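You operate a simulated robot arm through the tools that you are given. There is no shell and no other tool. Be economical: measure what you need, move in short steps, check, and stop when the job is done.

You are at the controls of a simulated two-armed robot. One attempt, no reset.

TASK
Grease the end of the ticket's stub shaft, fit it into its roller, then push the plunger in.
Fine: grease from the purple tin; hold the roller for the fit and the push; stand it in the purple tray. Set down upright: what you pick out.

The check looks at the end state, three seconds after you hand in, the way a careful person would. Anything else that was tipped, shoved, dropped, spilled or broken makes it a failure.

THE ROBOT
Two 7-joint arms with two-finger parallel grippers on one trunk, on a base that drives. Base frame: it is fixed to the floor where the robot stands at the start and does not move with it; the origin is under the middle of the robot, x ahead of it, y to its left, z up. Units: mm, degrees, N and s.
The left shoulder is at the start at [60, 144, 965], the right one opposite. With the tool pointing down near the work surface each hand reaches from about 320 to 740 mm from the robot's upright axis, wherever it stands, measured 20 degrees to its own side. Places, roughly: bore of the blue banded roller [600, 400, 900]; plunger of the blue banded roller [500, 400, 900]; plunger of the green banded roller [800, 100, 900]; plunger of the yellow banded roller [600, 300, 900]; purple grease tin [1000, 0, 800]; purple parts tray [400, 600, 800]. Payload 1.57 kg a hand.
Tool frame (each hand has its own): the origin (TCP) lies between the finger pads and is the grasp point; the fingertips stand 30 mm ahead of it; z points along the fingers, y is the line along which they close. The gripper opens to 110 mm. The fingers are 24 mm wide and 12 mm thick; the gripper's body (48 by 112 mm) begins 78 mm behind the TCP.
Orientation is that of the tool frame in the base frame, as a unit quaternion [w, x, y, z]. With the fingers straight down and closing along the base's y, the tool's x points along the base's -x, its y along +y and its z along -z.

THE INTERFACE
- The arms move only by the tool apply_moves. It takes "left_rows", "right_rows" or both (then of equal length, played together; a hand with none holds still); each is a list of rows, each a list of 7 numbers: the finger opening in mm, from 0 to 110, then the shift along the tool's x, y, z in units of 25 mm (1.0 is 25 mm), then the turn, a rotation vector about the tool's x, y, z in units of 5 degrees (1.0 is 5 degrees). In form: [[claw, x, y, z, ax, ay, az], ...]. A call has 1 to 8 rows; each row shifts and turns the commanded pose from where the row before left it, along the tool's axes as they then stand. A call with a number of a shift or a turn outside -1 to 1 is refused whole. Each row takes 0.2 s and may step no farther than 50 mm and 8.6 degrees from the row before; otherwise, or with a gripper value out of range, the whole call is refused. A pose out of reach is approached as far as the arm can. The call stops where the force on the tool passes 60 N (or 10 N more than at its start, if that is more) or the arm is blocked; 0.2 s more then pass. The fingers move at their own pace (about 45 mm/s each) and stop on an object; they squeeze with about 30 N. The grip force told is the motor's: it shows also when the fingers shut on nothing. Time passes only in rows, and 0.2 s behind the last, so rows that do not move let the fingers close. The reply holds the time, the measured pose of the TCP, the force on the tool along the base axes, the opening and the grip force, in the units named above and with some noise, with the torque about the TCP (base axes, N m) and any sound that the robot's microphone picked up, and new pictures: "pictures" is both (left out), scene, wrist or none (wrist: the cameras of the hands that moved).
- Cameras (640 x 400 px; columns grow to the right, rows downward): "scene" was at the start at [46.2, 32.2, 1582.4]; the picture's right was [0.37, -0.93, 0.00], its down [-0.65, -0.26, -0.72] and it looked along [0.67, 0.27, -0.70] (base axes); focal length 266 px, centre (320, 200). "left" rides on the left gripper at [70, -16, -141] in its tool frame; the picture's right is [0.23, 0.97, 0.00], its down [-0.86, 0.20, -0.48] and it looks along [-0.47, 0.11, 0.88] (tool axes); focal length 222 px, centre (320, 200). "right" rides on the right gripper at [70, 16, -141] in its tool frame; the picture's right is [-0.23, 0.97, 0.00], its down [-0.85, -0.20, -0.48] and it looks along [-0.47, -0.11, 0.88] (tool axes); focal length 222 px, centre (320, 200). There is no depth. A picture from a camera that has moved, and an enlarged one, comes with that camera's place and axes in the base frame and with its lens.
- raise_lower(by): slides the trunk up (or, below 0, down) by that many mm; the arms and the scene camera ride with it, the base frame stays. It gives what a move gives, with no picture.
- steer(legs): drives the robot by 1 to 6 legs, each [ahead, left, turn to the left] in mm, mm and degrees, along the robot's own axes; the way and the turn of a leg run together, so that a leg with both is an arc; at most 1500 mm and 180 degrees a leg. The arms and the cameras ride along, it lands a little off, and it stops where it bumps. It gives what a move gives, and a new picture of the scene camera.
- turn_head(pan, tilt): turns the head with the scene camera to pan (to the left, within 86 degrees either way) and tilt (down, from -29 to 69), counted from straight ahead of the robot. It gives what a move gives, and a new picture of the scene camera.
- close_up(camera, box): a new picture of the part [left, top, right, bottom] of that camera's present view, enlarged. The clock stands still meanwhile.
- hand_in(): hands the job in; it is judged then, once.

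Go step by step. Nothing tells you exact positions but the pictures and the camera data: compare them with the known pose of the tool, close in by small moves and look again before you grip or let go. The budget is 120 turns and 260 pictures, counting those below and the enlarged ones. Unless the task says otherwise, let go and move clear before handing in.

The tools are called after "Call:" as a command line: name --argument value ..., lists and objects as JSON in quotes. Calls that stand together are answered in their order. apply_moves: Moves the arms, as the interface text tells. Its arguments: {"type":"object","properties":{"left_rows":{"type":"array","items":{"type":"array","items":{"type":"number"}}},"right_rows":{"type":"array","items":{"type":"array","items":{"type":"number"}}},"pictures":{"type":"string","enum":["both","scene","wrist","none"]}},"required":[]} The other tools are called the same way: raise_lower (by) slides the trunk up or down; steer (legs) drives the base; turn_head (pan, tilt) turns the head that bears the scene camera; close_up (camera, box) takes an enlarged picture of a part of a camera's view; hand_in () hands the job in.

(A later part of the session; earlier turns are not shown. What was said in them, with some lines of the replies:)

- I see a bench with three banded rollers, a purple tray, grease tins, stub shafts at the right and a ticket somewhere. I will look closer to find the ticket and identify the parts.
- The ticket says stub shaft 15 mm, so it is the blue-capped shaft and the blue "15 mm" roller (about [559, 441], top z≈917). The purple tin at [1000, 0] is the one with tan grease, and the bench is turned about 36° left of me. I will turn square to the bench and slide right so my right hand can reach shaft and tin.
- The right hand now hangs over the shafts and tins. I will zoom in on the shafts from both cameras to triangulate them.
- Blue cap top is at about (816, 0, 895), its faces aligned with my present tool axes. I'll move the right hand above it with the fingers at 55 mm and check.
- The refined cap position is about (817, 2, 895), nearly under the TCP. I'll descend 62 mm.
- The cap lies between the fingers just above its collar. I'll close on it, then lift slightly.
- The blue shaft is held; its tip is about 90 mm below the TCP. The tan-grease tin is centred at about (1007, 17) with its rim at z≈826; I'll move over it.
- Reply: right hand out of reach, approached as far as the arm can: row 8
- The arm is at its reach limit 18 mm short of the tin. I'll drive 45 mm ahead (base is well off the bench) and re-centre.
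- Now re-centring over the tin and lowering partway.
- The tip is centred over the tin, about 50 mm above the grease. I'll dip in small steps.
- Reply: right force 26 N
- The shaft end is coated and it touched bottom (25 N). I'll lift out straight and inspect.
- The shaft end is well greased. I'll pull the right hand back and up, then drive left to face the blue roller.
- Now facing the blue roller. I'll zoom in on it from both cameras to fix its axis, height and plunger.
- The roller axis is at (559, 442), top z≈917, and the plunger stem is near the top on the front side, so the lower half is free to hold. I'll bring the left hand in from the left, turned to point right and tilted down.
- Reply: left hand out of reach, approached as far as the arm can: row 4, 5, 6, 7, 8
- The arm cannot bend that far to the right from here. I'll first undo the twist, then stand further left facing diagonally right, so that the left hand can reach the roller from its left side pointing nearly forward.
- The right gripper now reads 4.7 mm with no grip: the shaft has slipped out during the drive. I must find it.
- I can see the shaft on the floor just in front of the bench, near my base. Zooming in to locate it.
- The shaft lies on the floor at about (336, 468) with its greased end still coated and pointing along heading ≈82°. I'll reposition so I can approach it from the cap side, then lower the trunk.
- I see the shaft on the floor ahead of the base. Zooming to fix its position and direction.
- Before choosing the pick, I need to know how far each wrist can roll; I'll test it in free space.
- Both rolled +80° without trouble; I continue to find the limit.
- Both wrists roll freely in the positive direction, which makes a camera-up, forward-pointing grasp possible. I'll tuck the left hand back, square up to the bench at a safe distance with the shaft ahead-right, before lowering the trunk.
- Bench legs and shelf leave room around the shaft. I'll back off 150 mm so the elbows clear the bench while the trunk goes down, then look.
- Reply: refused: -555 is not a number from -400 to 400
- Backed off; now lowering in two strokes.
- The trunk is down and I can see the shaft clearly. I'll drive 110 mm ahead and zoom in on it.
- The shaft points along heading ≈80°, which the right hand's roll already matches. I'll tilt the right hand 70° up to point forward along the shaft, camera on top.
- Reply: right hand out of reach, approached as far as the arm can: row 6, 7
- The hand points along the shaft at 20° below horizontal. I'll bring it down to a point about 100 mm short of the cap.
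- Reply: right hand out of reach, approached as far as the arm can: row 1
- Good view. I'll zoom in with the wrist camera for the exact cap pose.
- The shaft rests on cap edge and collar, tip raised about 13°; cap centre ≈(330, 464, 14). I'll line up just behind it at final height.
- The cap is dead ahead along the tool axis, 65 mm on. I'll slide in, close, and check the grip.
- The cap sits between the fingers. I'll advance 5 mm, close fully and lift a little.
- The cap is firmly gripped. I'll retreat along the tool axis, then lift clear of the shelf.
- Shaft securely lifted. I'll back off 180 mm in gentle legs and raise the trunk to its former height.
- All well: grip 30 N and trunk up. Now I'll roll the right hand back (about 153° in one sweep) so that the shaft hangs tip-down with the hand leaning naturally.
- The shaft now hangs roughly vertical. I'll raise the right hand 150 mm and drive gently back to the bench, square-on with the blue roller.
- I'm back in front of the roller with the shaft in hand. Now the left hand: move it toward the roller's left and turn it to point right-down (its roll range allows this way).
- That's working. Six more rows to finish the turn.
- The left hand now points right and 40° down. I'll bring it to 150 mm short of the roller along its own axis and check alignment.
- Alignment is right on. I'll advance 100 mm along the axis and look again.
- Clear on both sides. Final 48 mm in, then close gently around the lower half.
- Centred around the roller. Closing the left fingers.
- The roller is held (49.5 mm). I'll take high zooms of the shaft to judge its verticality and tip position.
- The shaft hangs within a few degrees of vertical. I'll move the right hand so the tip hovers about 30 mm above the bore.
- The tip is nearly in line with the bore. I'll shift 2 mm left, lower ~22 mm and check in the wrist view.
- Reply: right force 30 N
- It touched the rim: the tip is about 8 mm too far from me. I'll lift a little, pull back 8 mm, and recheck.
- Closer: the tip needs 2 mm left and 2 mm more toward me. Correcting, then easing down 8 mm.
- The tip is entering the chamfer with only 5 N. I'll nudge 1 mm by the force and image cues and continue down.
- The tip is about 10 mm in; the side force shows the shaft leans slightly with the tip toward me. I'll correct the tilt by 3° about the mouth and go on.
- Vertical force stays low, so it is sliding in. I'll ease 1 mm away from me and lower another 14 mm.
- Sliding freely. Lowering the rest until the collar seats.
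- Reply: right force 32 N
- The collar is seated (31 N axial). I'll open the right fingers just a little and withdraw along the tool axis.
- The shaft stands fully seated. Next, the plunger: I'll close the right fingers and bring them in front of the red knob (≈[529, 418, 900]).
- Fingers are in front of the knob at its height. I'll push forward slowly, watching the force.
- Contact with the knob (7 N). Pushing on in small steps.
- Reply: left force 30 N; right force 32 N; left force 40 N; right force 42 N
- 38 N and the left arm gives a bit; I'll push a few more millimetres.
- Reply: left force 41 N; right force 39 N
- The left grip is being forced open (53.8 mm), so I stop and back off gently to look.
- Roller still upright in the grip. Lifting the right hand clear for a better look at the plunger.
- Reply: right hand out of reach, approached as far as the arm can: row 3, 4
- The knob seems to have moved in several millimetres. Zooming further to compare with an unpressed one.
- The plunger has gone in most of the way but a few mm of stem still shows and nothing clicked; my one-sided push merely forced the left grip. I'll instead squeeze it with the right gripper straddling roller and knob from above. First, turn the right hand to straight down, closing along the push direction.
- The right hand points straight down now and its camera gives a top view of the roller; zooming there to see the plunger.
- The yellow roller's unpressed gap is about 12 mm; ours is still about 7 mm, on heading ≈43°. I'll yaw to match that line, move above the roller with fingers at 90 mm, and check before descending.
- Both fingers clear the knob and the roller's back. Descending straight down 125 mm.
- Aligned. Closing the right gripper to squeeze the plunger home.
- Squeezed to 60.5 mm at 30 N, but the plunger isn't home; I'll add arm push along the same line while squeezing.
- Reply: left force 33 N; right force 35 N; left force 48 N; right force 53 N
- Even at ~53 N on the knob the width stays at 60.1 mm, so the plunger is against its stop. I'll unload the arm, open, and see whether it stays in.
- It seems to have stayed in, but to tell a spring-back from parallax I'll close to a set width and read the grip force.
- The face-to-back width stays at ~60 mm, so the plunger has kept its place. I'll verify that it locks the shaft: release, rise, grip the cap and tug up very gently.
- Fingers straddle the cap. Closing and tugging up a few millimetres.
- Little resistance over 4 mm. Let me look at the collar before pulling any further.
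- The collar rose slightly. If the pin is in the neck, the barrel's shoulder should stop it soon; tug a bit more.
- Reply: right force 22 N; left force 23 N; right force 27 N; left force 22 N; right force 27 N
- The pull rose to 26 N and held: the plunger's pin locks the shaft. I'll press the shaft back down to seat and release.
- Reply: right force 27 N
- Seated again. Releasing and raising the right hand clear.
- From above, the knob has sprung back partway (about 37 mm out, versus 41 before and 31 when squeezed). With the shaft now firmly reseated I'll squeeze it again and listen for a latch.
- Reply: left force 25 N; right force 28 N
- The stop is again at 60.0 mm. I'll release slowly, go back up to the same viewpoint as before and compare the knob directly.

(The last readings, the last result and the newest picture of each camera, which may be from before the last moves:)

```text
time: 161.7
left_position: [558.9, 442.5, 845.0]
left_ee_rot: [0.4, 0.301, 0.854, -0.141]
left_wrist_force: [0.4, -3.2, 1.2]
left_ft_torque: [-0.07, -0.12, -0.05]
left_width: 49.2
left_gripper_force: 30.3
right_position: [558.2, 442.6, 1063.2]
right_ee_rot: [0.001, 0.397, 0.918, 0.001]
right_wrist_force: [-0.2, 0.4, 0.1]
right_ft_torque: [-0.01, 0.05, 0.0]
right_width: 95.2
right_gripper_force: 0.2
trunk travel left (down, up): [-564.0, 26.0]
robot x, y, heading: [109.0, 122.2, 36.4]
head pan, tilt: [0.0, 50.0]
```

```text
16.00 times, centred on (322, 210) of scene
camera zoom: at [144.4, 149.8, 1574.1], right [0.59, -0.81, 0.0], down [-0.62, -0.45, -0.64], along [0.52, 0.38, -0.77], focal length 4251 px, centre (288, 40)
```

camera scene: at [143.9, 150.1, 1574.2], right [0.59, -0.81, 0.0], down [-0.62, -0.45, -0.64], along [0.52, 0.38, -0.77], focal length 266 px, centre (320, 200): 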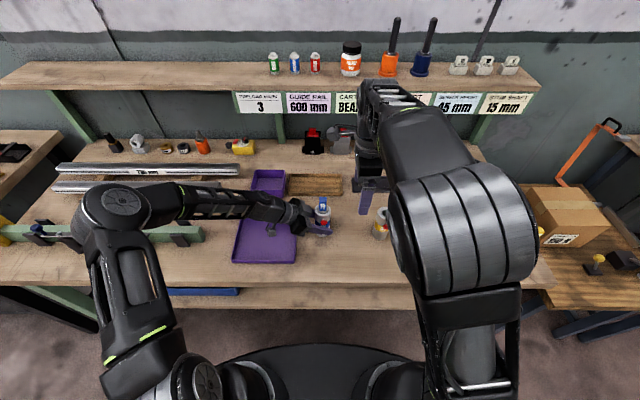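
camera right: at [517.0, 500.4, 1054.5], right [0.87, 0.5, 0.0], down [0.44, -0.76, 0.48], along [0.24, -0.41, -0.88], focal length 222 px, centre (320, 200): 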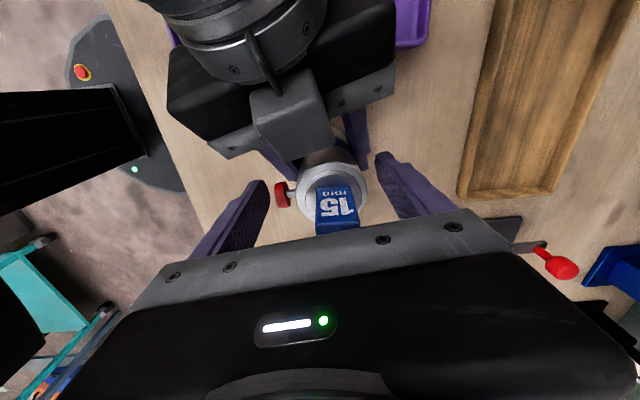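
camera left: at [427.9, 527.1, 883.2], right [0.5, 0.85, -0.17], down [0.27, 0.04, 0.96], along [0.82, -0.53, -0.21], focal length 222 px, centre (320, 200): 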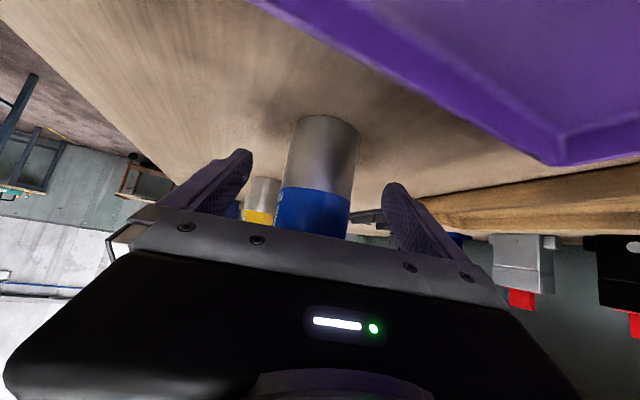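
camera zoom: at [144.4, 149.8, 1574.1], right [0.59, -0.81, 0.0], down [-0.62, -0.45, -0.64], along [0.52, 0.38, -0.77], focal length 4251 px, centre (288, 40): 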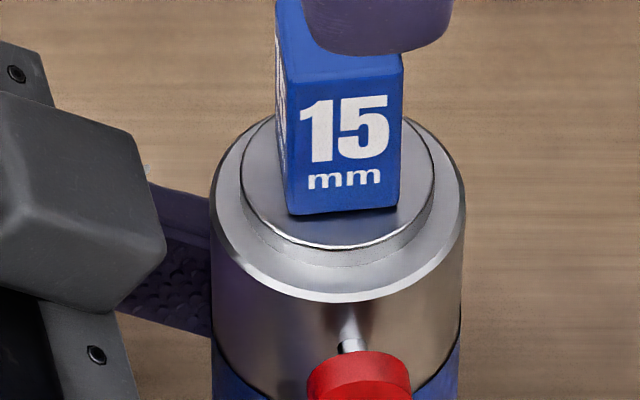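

The knob rests at the same inward position after each push (original gap ≈12 mm, now ≈5–6 mm) and it locked the shaft in the tug test, so it is in. Now move the right hand away and lift the roller with the left.

Call:
apply_moves --right_rows '[[95, 0, 0, -1, 0, 0, 0], [95, -0.9, 0, -0.5, 0, 0, 0], [95, -0.9, 0, 0, 0, 0, 0], [95, -0.9, 0, 0, 0, 0, 0], [95, -0.9, 0, 0, 0, 0, 0], [95, -0.9, 0, 0, 0, 0, 0], [95, -0.9, 0, 0, 0, 0, 0], [95, -0.9, 0, 0, 0, 0, 0]]' --pictures "none"

Call:
apply_moves --left_rows '[[20, -0.3, 0, -0.256, 0, 0, 0], [20, -0.766, 0, -0.641, 0, 0, 0], [20, -0.766, 0, -0.641, 0, 0, 0], [20, -0.3, 0, -0.256, 0, 0, 0], [20, 0, 0, 0, 0, 0, 0]]' --pictures "scene"

Call:
close_up --camera "scene" --box '[210, 160, 370, 280]'

```text
time: 163.5
left_position: [559.4, 444.8, 845.9]
left_ee_rot: [0.4, 0.303, 0.853, -0.142]
left_wrist_force: [-0.4, -0.3, 1.9]
left_ft_torque: [-0.07, -0.05, 0.08]
left_width: 49.3
left_gripper_force: 30.0
right_position: [667.0, 327.1, 1100.6]
right_ee_rot: [0.0, 0.397, 0.918, 0.0]
right_wrist_force: [0.6, -0.3, -0.8]
right_ft_torque: [0.01, -0.01, 0.01]
right_width: 95.2
right_gripper_force: 0.1
trunk travel left (down, up): [-564.0, 26.0]
robot x, y, heading: [107.4, 122.1, 36.3]
head pan, tilt: [0.0, 50.0]
```

```text
time: 164.7
left_position: [559.0, 444.5, 914.2]
left_ee_rot: [0.399, 0.302, 0.854, -0.142]
left_wrist_force: [0.4, 0.5, -5.4]
left_ft_torque: [0.0, -0.01, 0.0]
left_width: 49.5
left_gripper_force: 29.5
right_position: [667.1, 328.3, 1101.2]
right_ee_rot: [0.0, 0.397, 0.918, 0.0]
right_wrist_force: [-0.4, -0.7, -0.2]
right_ft_torque: [0.04, -0.01, -0.01]
right_width: 95.2
right_gripper_force: 0.2
trunk travel left (down, up): [-564.0, 26.0]
robot x, y, heading: [109.8, 120.0, 36.5]
head pan, tilt: [0.0, 50.0]
camera scene: at [145.0, 150.4, 1574.1], right [0.59, -0.81, 0.0], down [-0.62, -0.45, -0.64], along [0.52, 0.38, -0.77], focal length 266 px, centre (320, 200)
```

scene: 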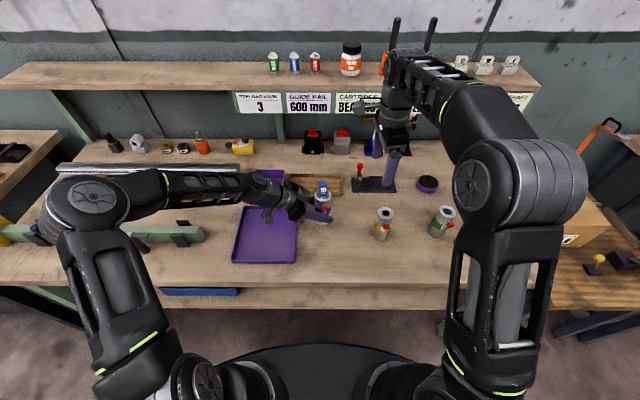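

```text
3.33 times, centred on (290, 220) of scene
camera zoom: at [145.0, 150.4, 1574.1], right [0.59, -0.81, 0.0], down [-0.62, -0.45, -0.64], along [0.52, 0.38, -0.77], focal length 886 px, centre (420, 133)
```

zoom: 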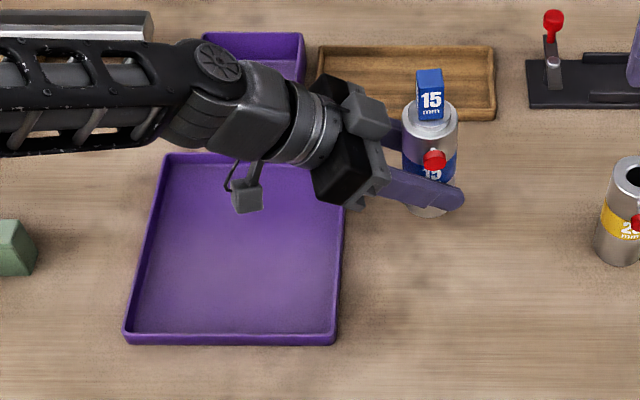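

Lifted cleanly. Carrying it over to the purple tray.

Call:
apply_moves --left_rows '[[20, 0.4, 0.06, -0.48, 0, 0, 0], [20, 0.62, 0.1, -0.74, 0, 0, 0], [20, 0.62, 0.1, -0.74, 0, 0, 0], [20, 0.62, 0.1, -0.74, 0, 0, 0], [20, 0.62, 0.1, -0.74, 0, 0, 0], [20, 0.62, 0.1, -0.74, 0, 0, 0], [20, 0.62, 0.1, -0.74, 0, 0, 0], [20, 0.22, 0.04, -0.27, 0, 0, 0]]' --pictures "scene"

Call:
close_up --camera "scene" --box '[210, 160, 370, 280]'

Call:
close_up --camera "left" --box '[0, 0, 640, 400]'

```text
time: 166.5
left_position: [438.4, 566.2, 914.1]
left_ee_rot: [0.399, 0.302, 0.854, -0.141]
left_wrist_force: [0.4, -0.3, -5.7]
left_ft_torque: [0.02, 0.02, 0.02]
left_width: 49.1
left_gripper_force: 30.4
right_position: [666.3, 328.6, 1099.0]
right_ee_rot: [-0.001, 0.396, 0.918, -0.001]
right_wrist_force: [0.7, 0.8, 0.2]
right_ft_torque: [-0.03, -0.01, 0.02]
right_width: 95.3
right_gripper_force: 0.0
trunk travel left (down, up): [-564.0, 26.0]
robot x, y, heading: [105.7, 122.4, 36.3]
head pan, tilt: [0.0, 50.0]
camera scene: at [144.8, 150.6, 1574.1], right [0.59, -0.81, 0.0], down [-0.62, -0.45, -0.64], along [0.52, 0.38, -0.77], focal length 266 px, centre (320, 200)
```

scene: 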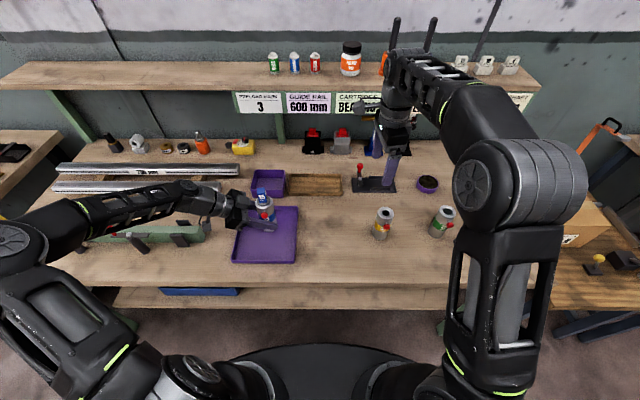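

```text
3.33 times, centred on (290, 220) of scene
camera zoom: at [144.8, 150.6, 1574.1], right [0.59, -0.81, 0.0], down [-0.62, -0.45, -0.64], along [0.52, 0.38, -0.77], focal length 886 px, centre (420, 133)
```

zoom: 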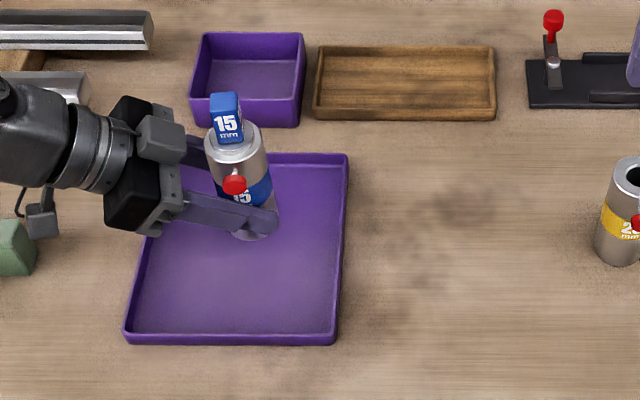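

```text
1.00 times, centred on (320, 200) of left (not enlarged: the box is as wide or as high as the picture)
camera zoom: at [306.5, 649.1, 952.2], right [0.5, 0.85, -0.17], down [0.27, 0.04, 0.96], along [0.82, -0.53, -0.2], focal length 222 px, centre (320, 200)
```

zoom: 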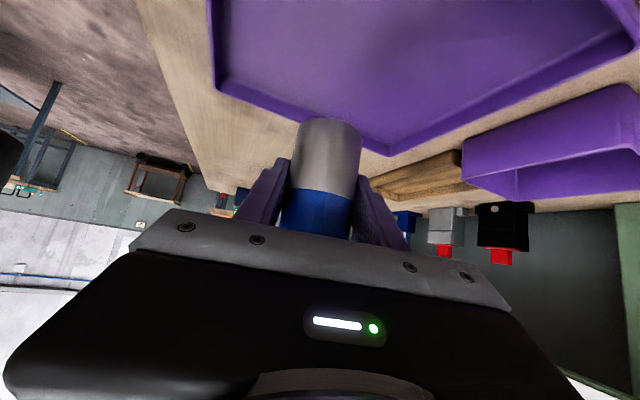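

Well over the tray. Lowering until it touches the tray floor.

Call:
apply_moves --left_rows '[[20, 0.6, 0, 0.5, 0, 0, 0], [20, 0.6, 0, 0.5, 0, 0, 0], [20, 0.4, 0, 0.335, 0, 0, 0], [20, 0.15, 0, 0.125, 0, 0, 0], [20, 0, 0, 0, 0, 0, 0]]' --pictures "none"

Call:
apply_moves --left_rows '[[20, 0.07, 0, 0.06, 0, 0, 0], [20, 0.07, 0, 0.06, 0, 0, 0], [20, 0, 0, 0, 0, 0, 0]]' --pictures "none"

Call:
close_up --camera "scene" --box '[220, 170, 320, 250]'

```text
time: 167.7
left_position: [436.8, 565.2, 857.2]
left_ee_rot: [0.399, 0.302, 0.854, -0.141]
left_wrist_force: [0.0, 0.2, -5.8]
left_ft_torque: [0.03, 0.02, 0.0]
left_width: 49.1
left_gripper_force: 30.0
right_position: [666.7, 329.0, 1099.5]
right_ee_rot: [0.0, 0.397, 0.918, 0.0]
right_wrist_force: [0.5, 0.5, 0.1]
right_ft_torque: [0.01, -0.04, -0.03]
right_width: 95.0
right_gripper_force: 0.1
trunk travel left (down, up): [-564.0, 26.0]
robot x, y, heading: [107.5, 118.7, 36.4]
head pan, tilt: [0.0, 50.0]
```

```text
time: 168.5
left_position: [437.0, 565.6, 852.5]
left_ee_rot: [0.399, 0.302, 0.854, -0.143]
left_wrist_force: [0.2, -0.1, -4.6]
left_ft_torque: [0.0, -0.01, 0.01]
left_width: 49.6
left_gripper_force: 29.9
right_position: [666.5, 329.1, 1100.3]
right_ee_rot: [-0.001, 0.397, 0.918, 0.0]
right_wrist_force: [-0.1, 0.3, -0.2]
right_ft_torque: [0.01, 0.01, 0.0]
right_width: 94.8
right_gripper_force: 0.0
trunk travel left (down, up): [-564.0, 26.0]
robot x, y, heading: [106.9, 119.3, 36.5]
head pan, tilt: [0.0, 50.0]
```

```text
5.00 times, centred on (270, 210) of scene
camera zoom: at [144.8, 150.6, 1574.1], right [0.59, -0.81, 0.0], down [-0.62, -0.45, -0.64], along [0.52, 0.38, -0.77], focal length 1328 px, centre (570, 150)
```

zoom: 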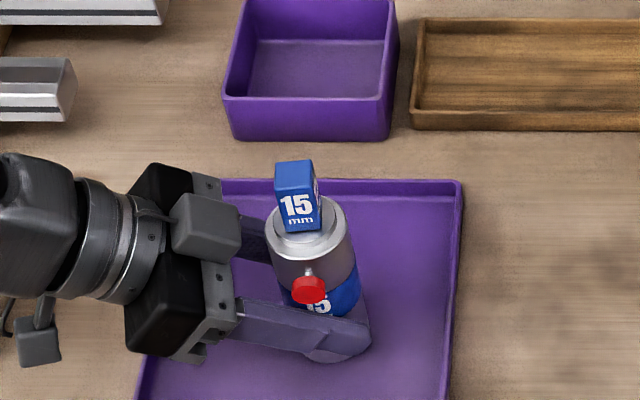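

Call:
apply_moves --left_rows '[[20, 0.05, 0, 0.04, 0, 0, 0], [20, 0, 0, 0, 0, 0, 0]]' --pictures "none"

Call:
apply_moves --left_rows '[[20, 0.05, 0, 0.04, 0, 0, 0], [20, 0, 0, 0, 0, 0, 0]]' --pictures "none"

Call:
apply_moves --left_rows '[[20, 0.05, 0, 0.04, 0, 0, 0], [20, 0, 0, 0, 0, 0, 0]]' --pictures "none"

```text
time: 169.1
left_position: [435.7, 564.7, 851.2]
left_ee_rot: [0.399, 0.301, 0.854, -0.141]
left_wrist_force: [-0.5, -0.1, -5.8]
left_ft_torque: [-0.01, 0.01, 0.01]
left_width: 49.3
left_gripper_force: 30.4
right_position: [666.2, 328.2, 1100.7]
right_ee_rot: [0.0, 0.398, 0.918, 0.001]
right_wrist_force: [-0.7, 0.3, -0.9]
right_ft_torque: [-0.01, 0.01, 0.02]
right_width: 95.1
right_gripper_force: 0.0
trunk travel left (down, up): [-564.0, 26.0]
robot x, y, heading: [105.4, 117.7, 36.3]
head pan, tilt: [0.0, 50.0]
```

```text
time: 169.7
left_position: [436.9, 565.1, 850.9]
left_ee_rot: [0.4, 0.302, 0.854, -0.141]
left_wrist_force: [0.0, 0.1, 3.7]
left_ft_torque: [0.04, 0.22, -0.04]
left_width: 49.1
left_gripper_force: 29.8
right_position: [666.7, 328.1, 1099.9]
right_ee_rot: [0.0, 0.396, 0.918, 0.0]
right_wrist_force: [-0.6, 0.3, -0.4]
right_ft_torque: [0.02, 0.01, -0.01]
right_width: 95.1
right_gripper_force: 0.1
trunk travel left (down, up): [-564.0, 26.0]
robot x, y, heading: [106.8, 121.6, 36.4]
head pan, tilt: [0.0, 50.0]
```

```text
time: 170.3
left_position: [437.2, 565.8, 849.9]
left_ee_rot: [0.401, 0.302, 0.853, -0.141]
left_wrist_force: [-1.4, 4.6, 20.3]
left_ft_torque: [-0.03, 0.53, -0.06]
left_width: 49.4
left_gripper_force: 30.4
right_position: [665.4, 328.7, 1101.1]
right_ee_rot: [0.001, 0.397, 0.918, 0.002]
right_wrist_force: [-0.6, 0.2, 0.1]
right_ft_torque: [0.03, 0.03, 0.01]
right_width: 95.2
right_gripper_force: 0.1
trunk travel left (down, up): [-564.0, 26.0]
robot x, y, heading: [111.1, 123.3, 36.4]
head pan, tilt: [0.0, 50.0]
```

It stands on the tray floor. Relieve slightly, open wide, and withdraw along the hand's axis.

Call:
apply_moves --left_rows '[[20, -0.035, 0, -0.03, 0, 0, 0], [48, 0, 0, 0, 0, 0, 0], [60, 0, 0, 0, 0, 0, 0], [109, 0, 0, 0, 0, 0, 0], [109, 0, 0, 0, 0, 0, 0], [109, 0, 0, 0, 0, 0, 0], [109, 0, 0, 0, 0, 0, 0]]' --pictures "none"

Call:
close_up --camera "scene" --box '[220, 170, 320, 250]'

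```text
time: 171.9
left_position: [436.2, 564.9, 849.8]
left_ee_rot: [0.4, 0.302, 0.854, -0.141]
left_wrist_force: [0.1, 0.0, -0.2]
left_ft_torque: [-0.02, -0.01, 0.02]
left_width: 108.8
left_gripper_force: 0.1
right_position: [666.3, 329.3, 1100.5]
right_ee_rot: [0.0, 0.397, 0.918, 0.0]
right_wrist_force: [0.7, -0.2, -0.1]
right_ft_torque: [0.0, 0.0, 0.02]
right_width: 95.4
right_gripper_force: 0.0
trunk travel left (down, up): [-564.0, 26.0]
robot x, y, heading: [107.0, 120.4, 36.2]
head pan, tilt: [0.0, 50.0]
```

```text
5.00 times, centred on (270, 210) of scene
camera zoom: at [144.4, 150.1, 1574.1], right [0.59, -0.81, 0.0], down [-0.62, -0.45, -0.64], along [0.52, 0.38, -0.77], focal length 1328 px, centre (570, 150)
```

zoom: 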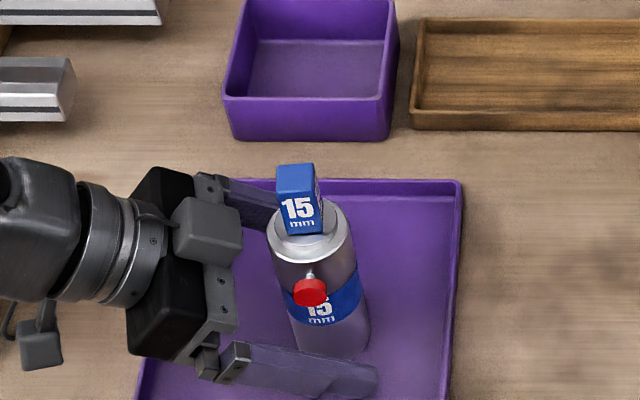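

The assembly stands by itself. Withdrawing the left hand along its axis.

Call:
apply_moves --left_rows '[[109, 0, 0, -0.6, 0, 0, 0], [109, 0, 0, -0.9, 0, 0, 0], [109, 0, 0, -1, 0, 0, 0], [109, 0, 0, -1, 0, 0, 0], [109, 0, 0, -1, 0, 0, 0], [109, 0, 0, -1, 0, 0, 0], [109, -0.5, 0, -0.8, 0, 0, 0]]' --pictures "scene"

Call:
close_up --camera "scene" --box '[220, 170, 320, 250]'

Call:
close_up --camera "scene" --box '[360, 150, 540, 260]'

```text
time: 173.5
left_position: [349.7, 636.4, 959.8]
left_ee_rot: [0.399, 0.302, 0.854, -0.142]
left_wrist_force: [0.7, 0.2, 0.2]
left_ft_torque: [0.02, 0.05, 0.0]
left_width: 108.8
left_gripper_force: 0.1
right_position: [667.2, 329.3, 1099.5]
right_ee_rot: [0.001, 0.396, 0.918, -0.001]
right_wrist_force: [0.7, -0.1, 0.2]
right_ft_torque: [0.02, -0.01, -0.01]
right_width: 94.9
right_gripper_force: 0.1
trunk travel left (down, up): [-564.0, 26.0]
robot x, y, heading: [108.8, 121.4, 36.6]
head pan, tilt: [0.0, 50.0]
camera scene: at [144.5, 149.7, 1574.1], right [0.59, -0.81, 0.0], down [-0.62, -0.45, -0.64], along [0.52, 0.38, -0.77], focal length 266 px, centre (320, 200)
```

scene: 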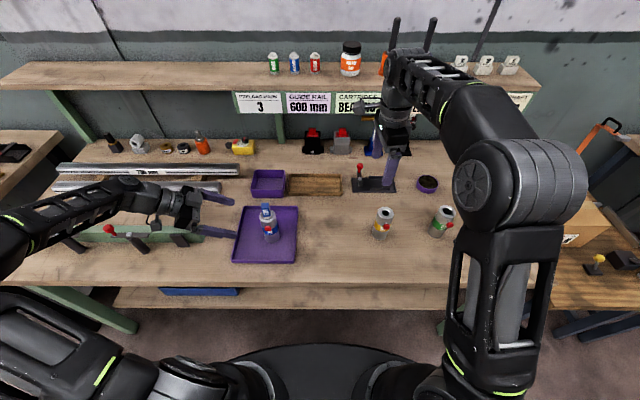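

```text
5.00 times, centred on (270, 210) of scene
camera zoom: at [144.5, 149.7, 1574.1], right [0.59, -0.81, 0.0], down [-0.62, -0.45, -0.64], along [0.52, 0.38, -0.77], focal length 1328 px, centre (570, 150)
```

zoom: 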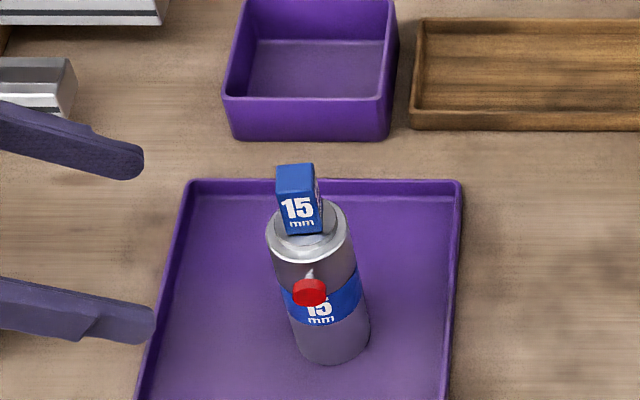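

```text
3.56 times, centred on (450, 205) of scene
camera zoom: at [144.5, 149.7, 1574.1], right [0.59, -0.81, 0.0], down [-0.62, -0.45, -0.64], along [0.52, 0.38, -0.77], focal length 945 px, centre (-142, 182)
```

zoom: 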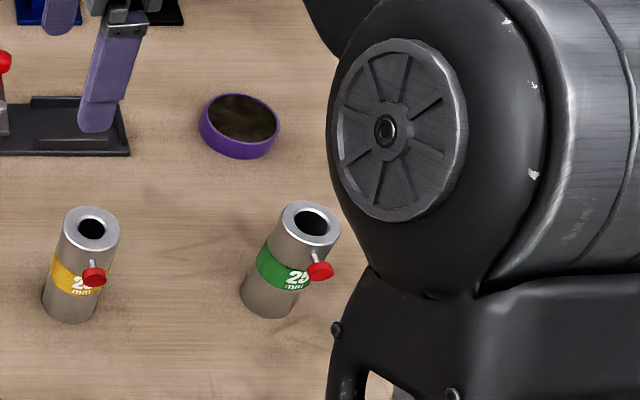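

The assembly stands upright in the tray and the neighbours are undisturbed. I'll compare the plunger with the untouched rollers once more at high zoom.

Call:
close_up --camera "scene" --box '[250, 200, 290, 240]'

Call:
close_up --camera "scene" --box '[365, 205, 405, 245]'

Call:
close_up --camera "right" --box '[200, 0, 440, 150]'

```text
10.00 times, centred on (270, 220) of scene
camera zoom: at [144.5, 149.7, 1574.1], right [0.59, -0.81, 0.0], down [-0.62, -0.45, -0.64], along [0.52, 0.38, -0.77], focal length 2657 px, centre (820, 0)
```

zoom: 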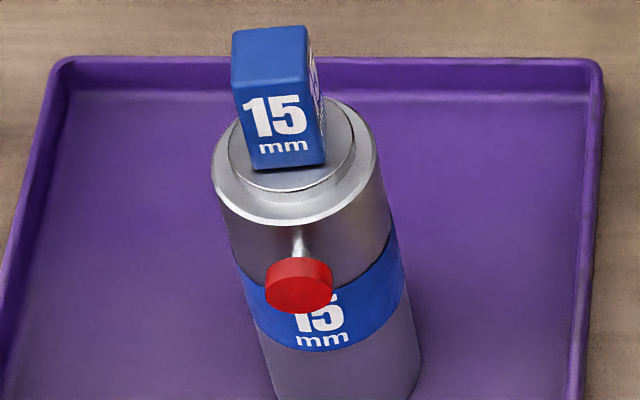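

```text
10.00 times, centred on (385, 225) of scene
camera zoom: at [144.5, 149.7, 1574.1], right [0.59, -0.81, 0.0], down [-0.62, -0.45, -0.64], along [0.52, 0.38, -0.77], focal length 2657 px, centre (-330, -50)
```

zoom: 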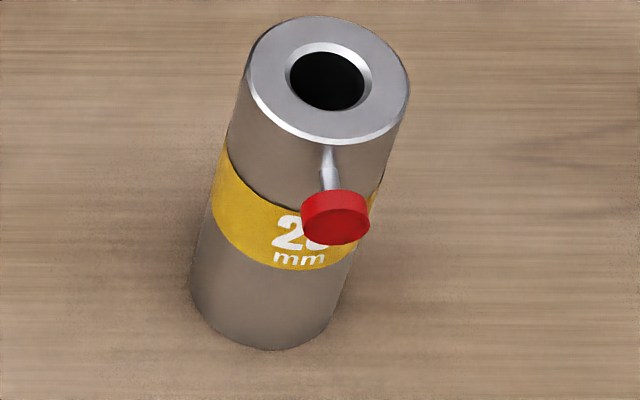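

```text
2.67 times, centred on (320, 75) of right
camera zoom: at [631.0, 389.7, 1241.2], right [0.87, 0.5, 0.0], down [0.44, -0.76, 0.48], along [0.24, -0.41, -0.88], focal length 592 px, centre (320, 533)
```

zoom: 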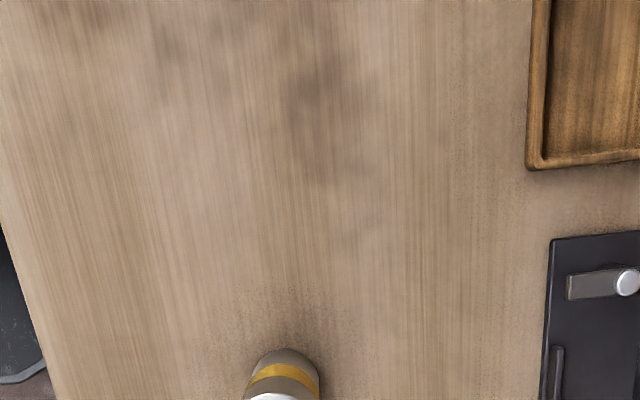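

The blue 15 mm roller stands upright in the purple tray with its greased shaft seated. The plunger has stayed pushed in and locked the shaft when I tugged it. Nothing on the bench looks disturbed and both hands are clear, so I'm handing in.

Call:
hand_in

```text
The job is handed in.
```

The greased 15 mm stub shaft is seated in its blue roller, and the assembly stands upright in the purple tray, handed in with both hands clear. These points could count against it:

- **Dropped shaft:** the shaft slipped from the right gripper while I was driving. It fell to the floor and left a faint grease mark there. I picked it up with its end still greased and did not grease it again.
- **Plunger:** it is held about 5–6 mm in. It presses a few mm further under force and then springs back to that spot, and I heard no click. It did hold the shaft against a 26 N pull.
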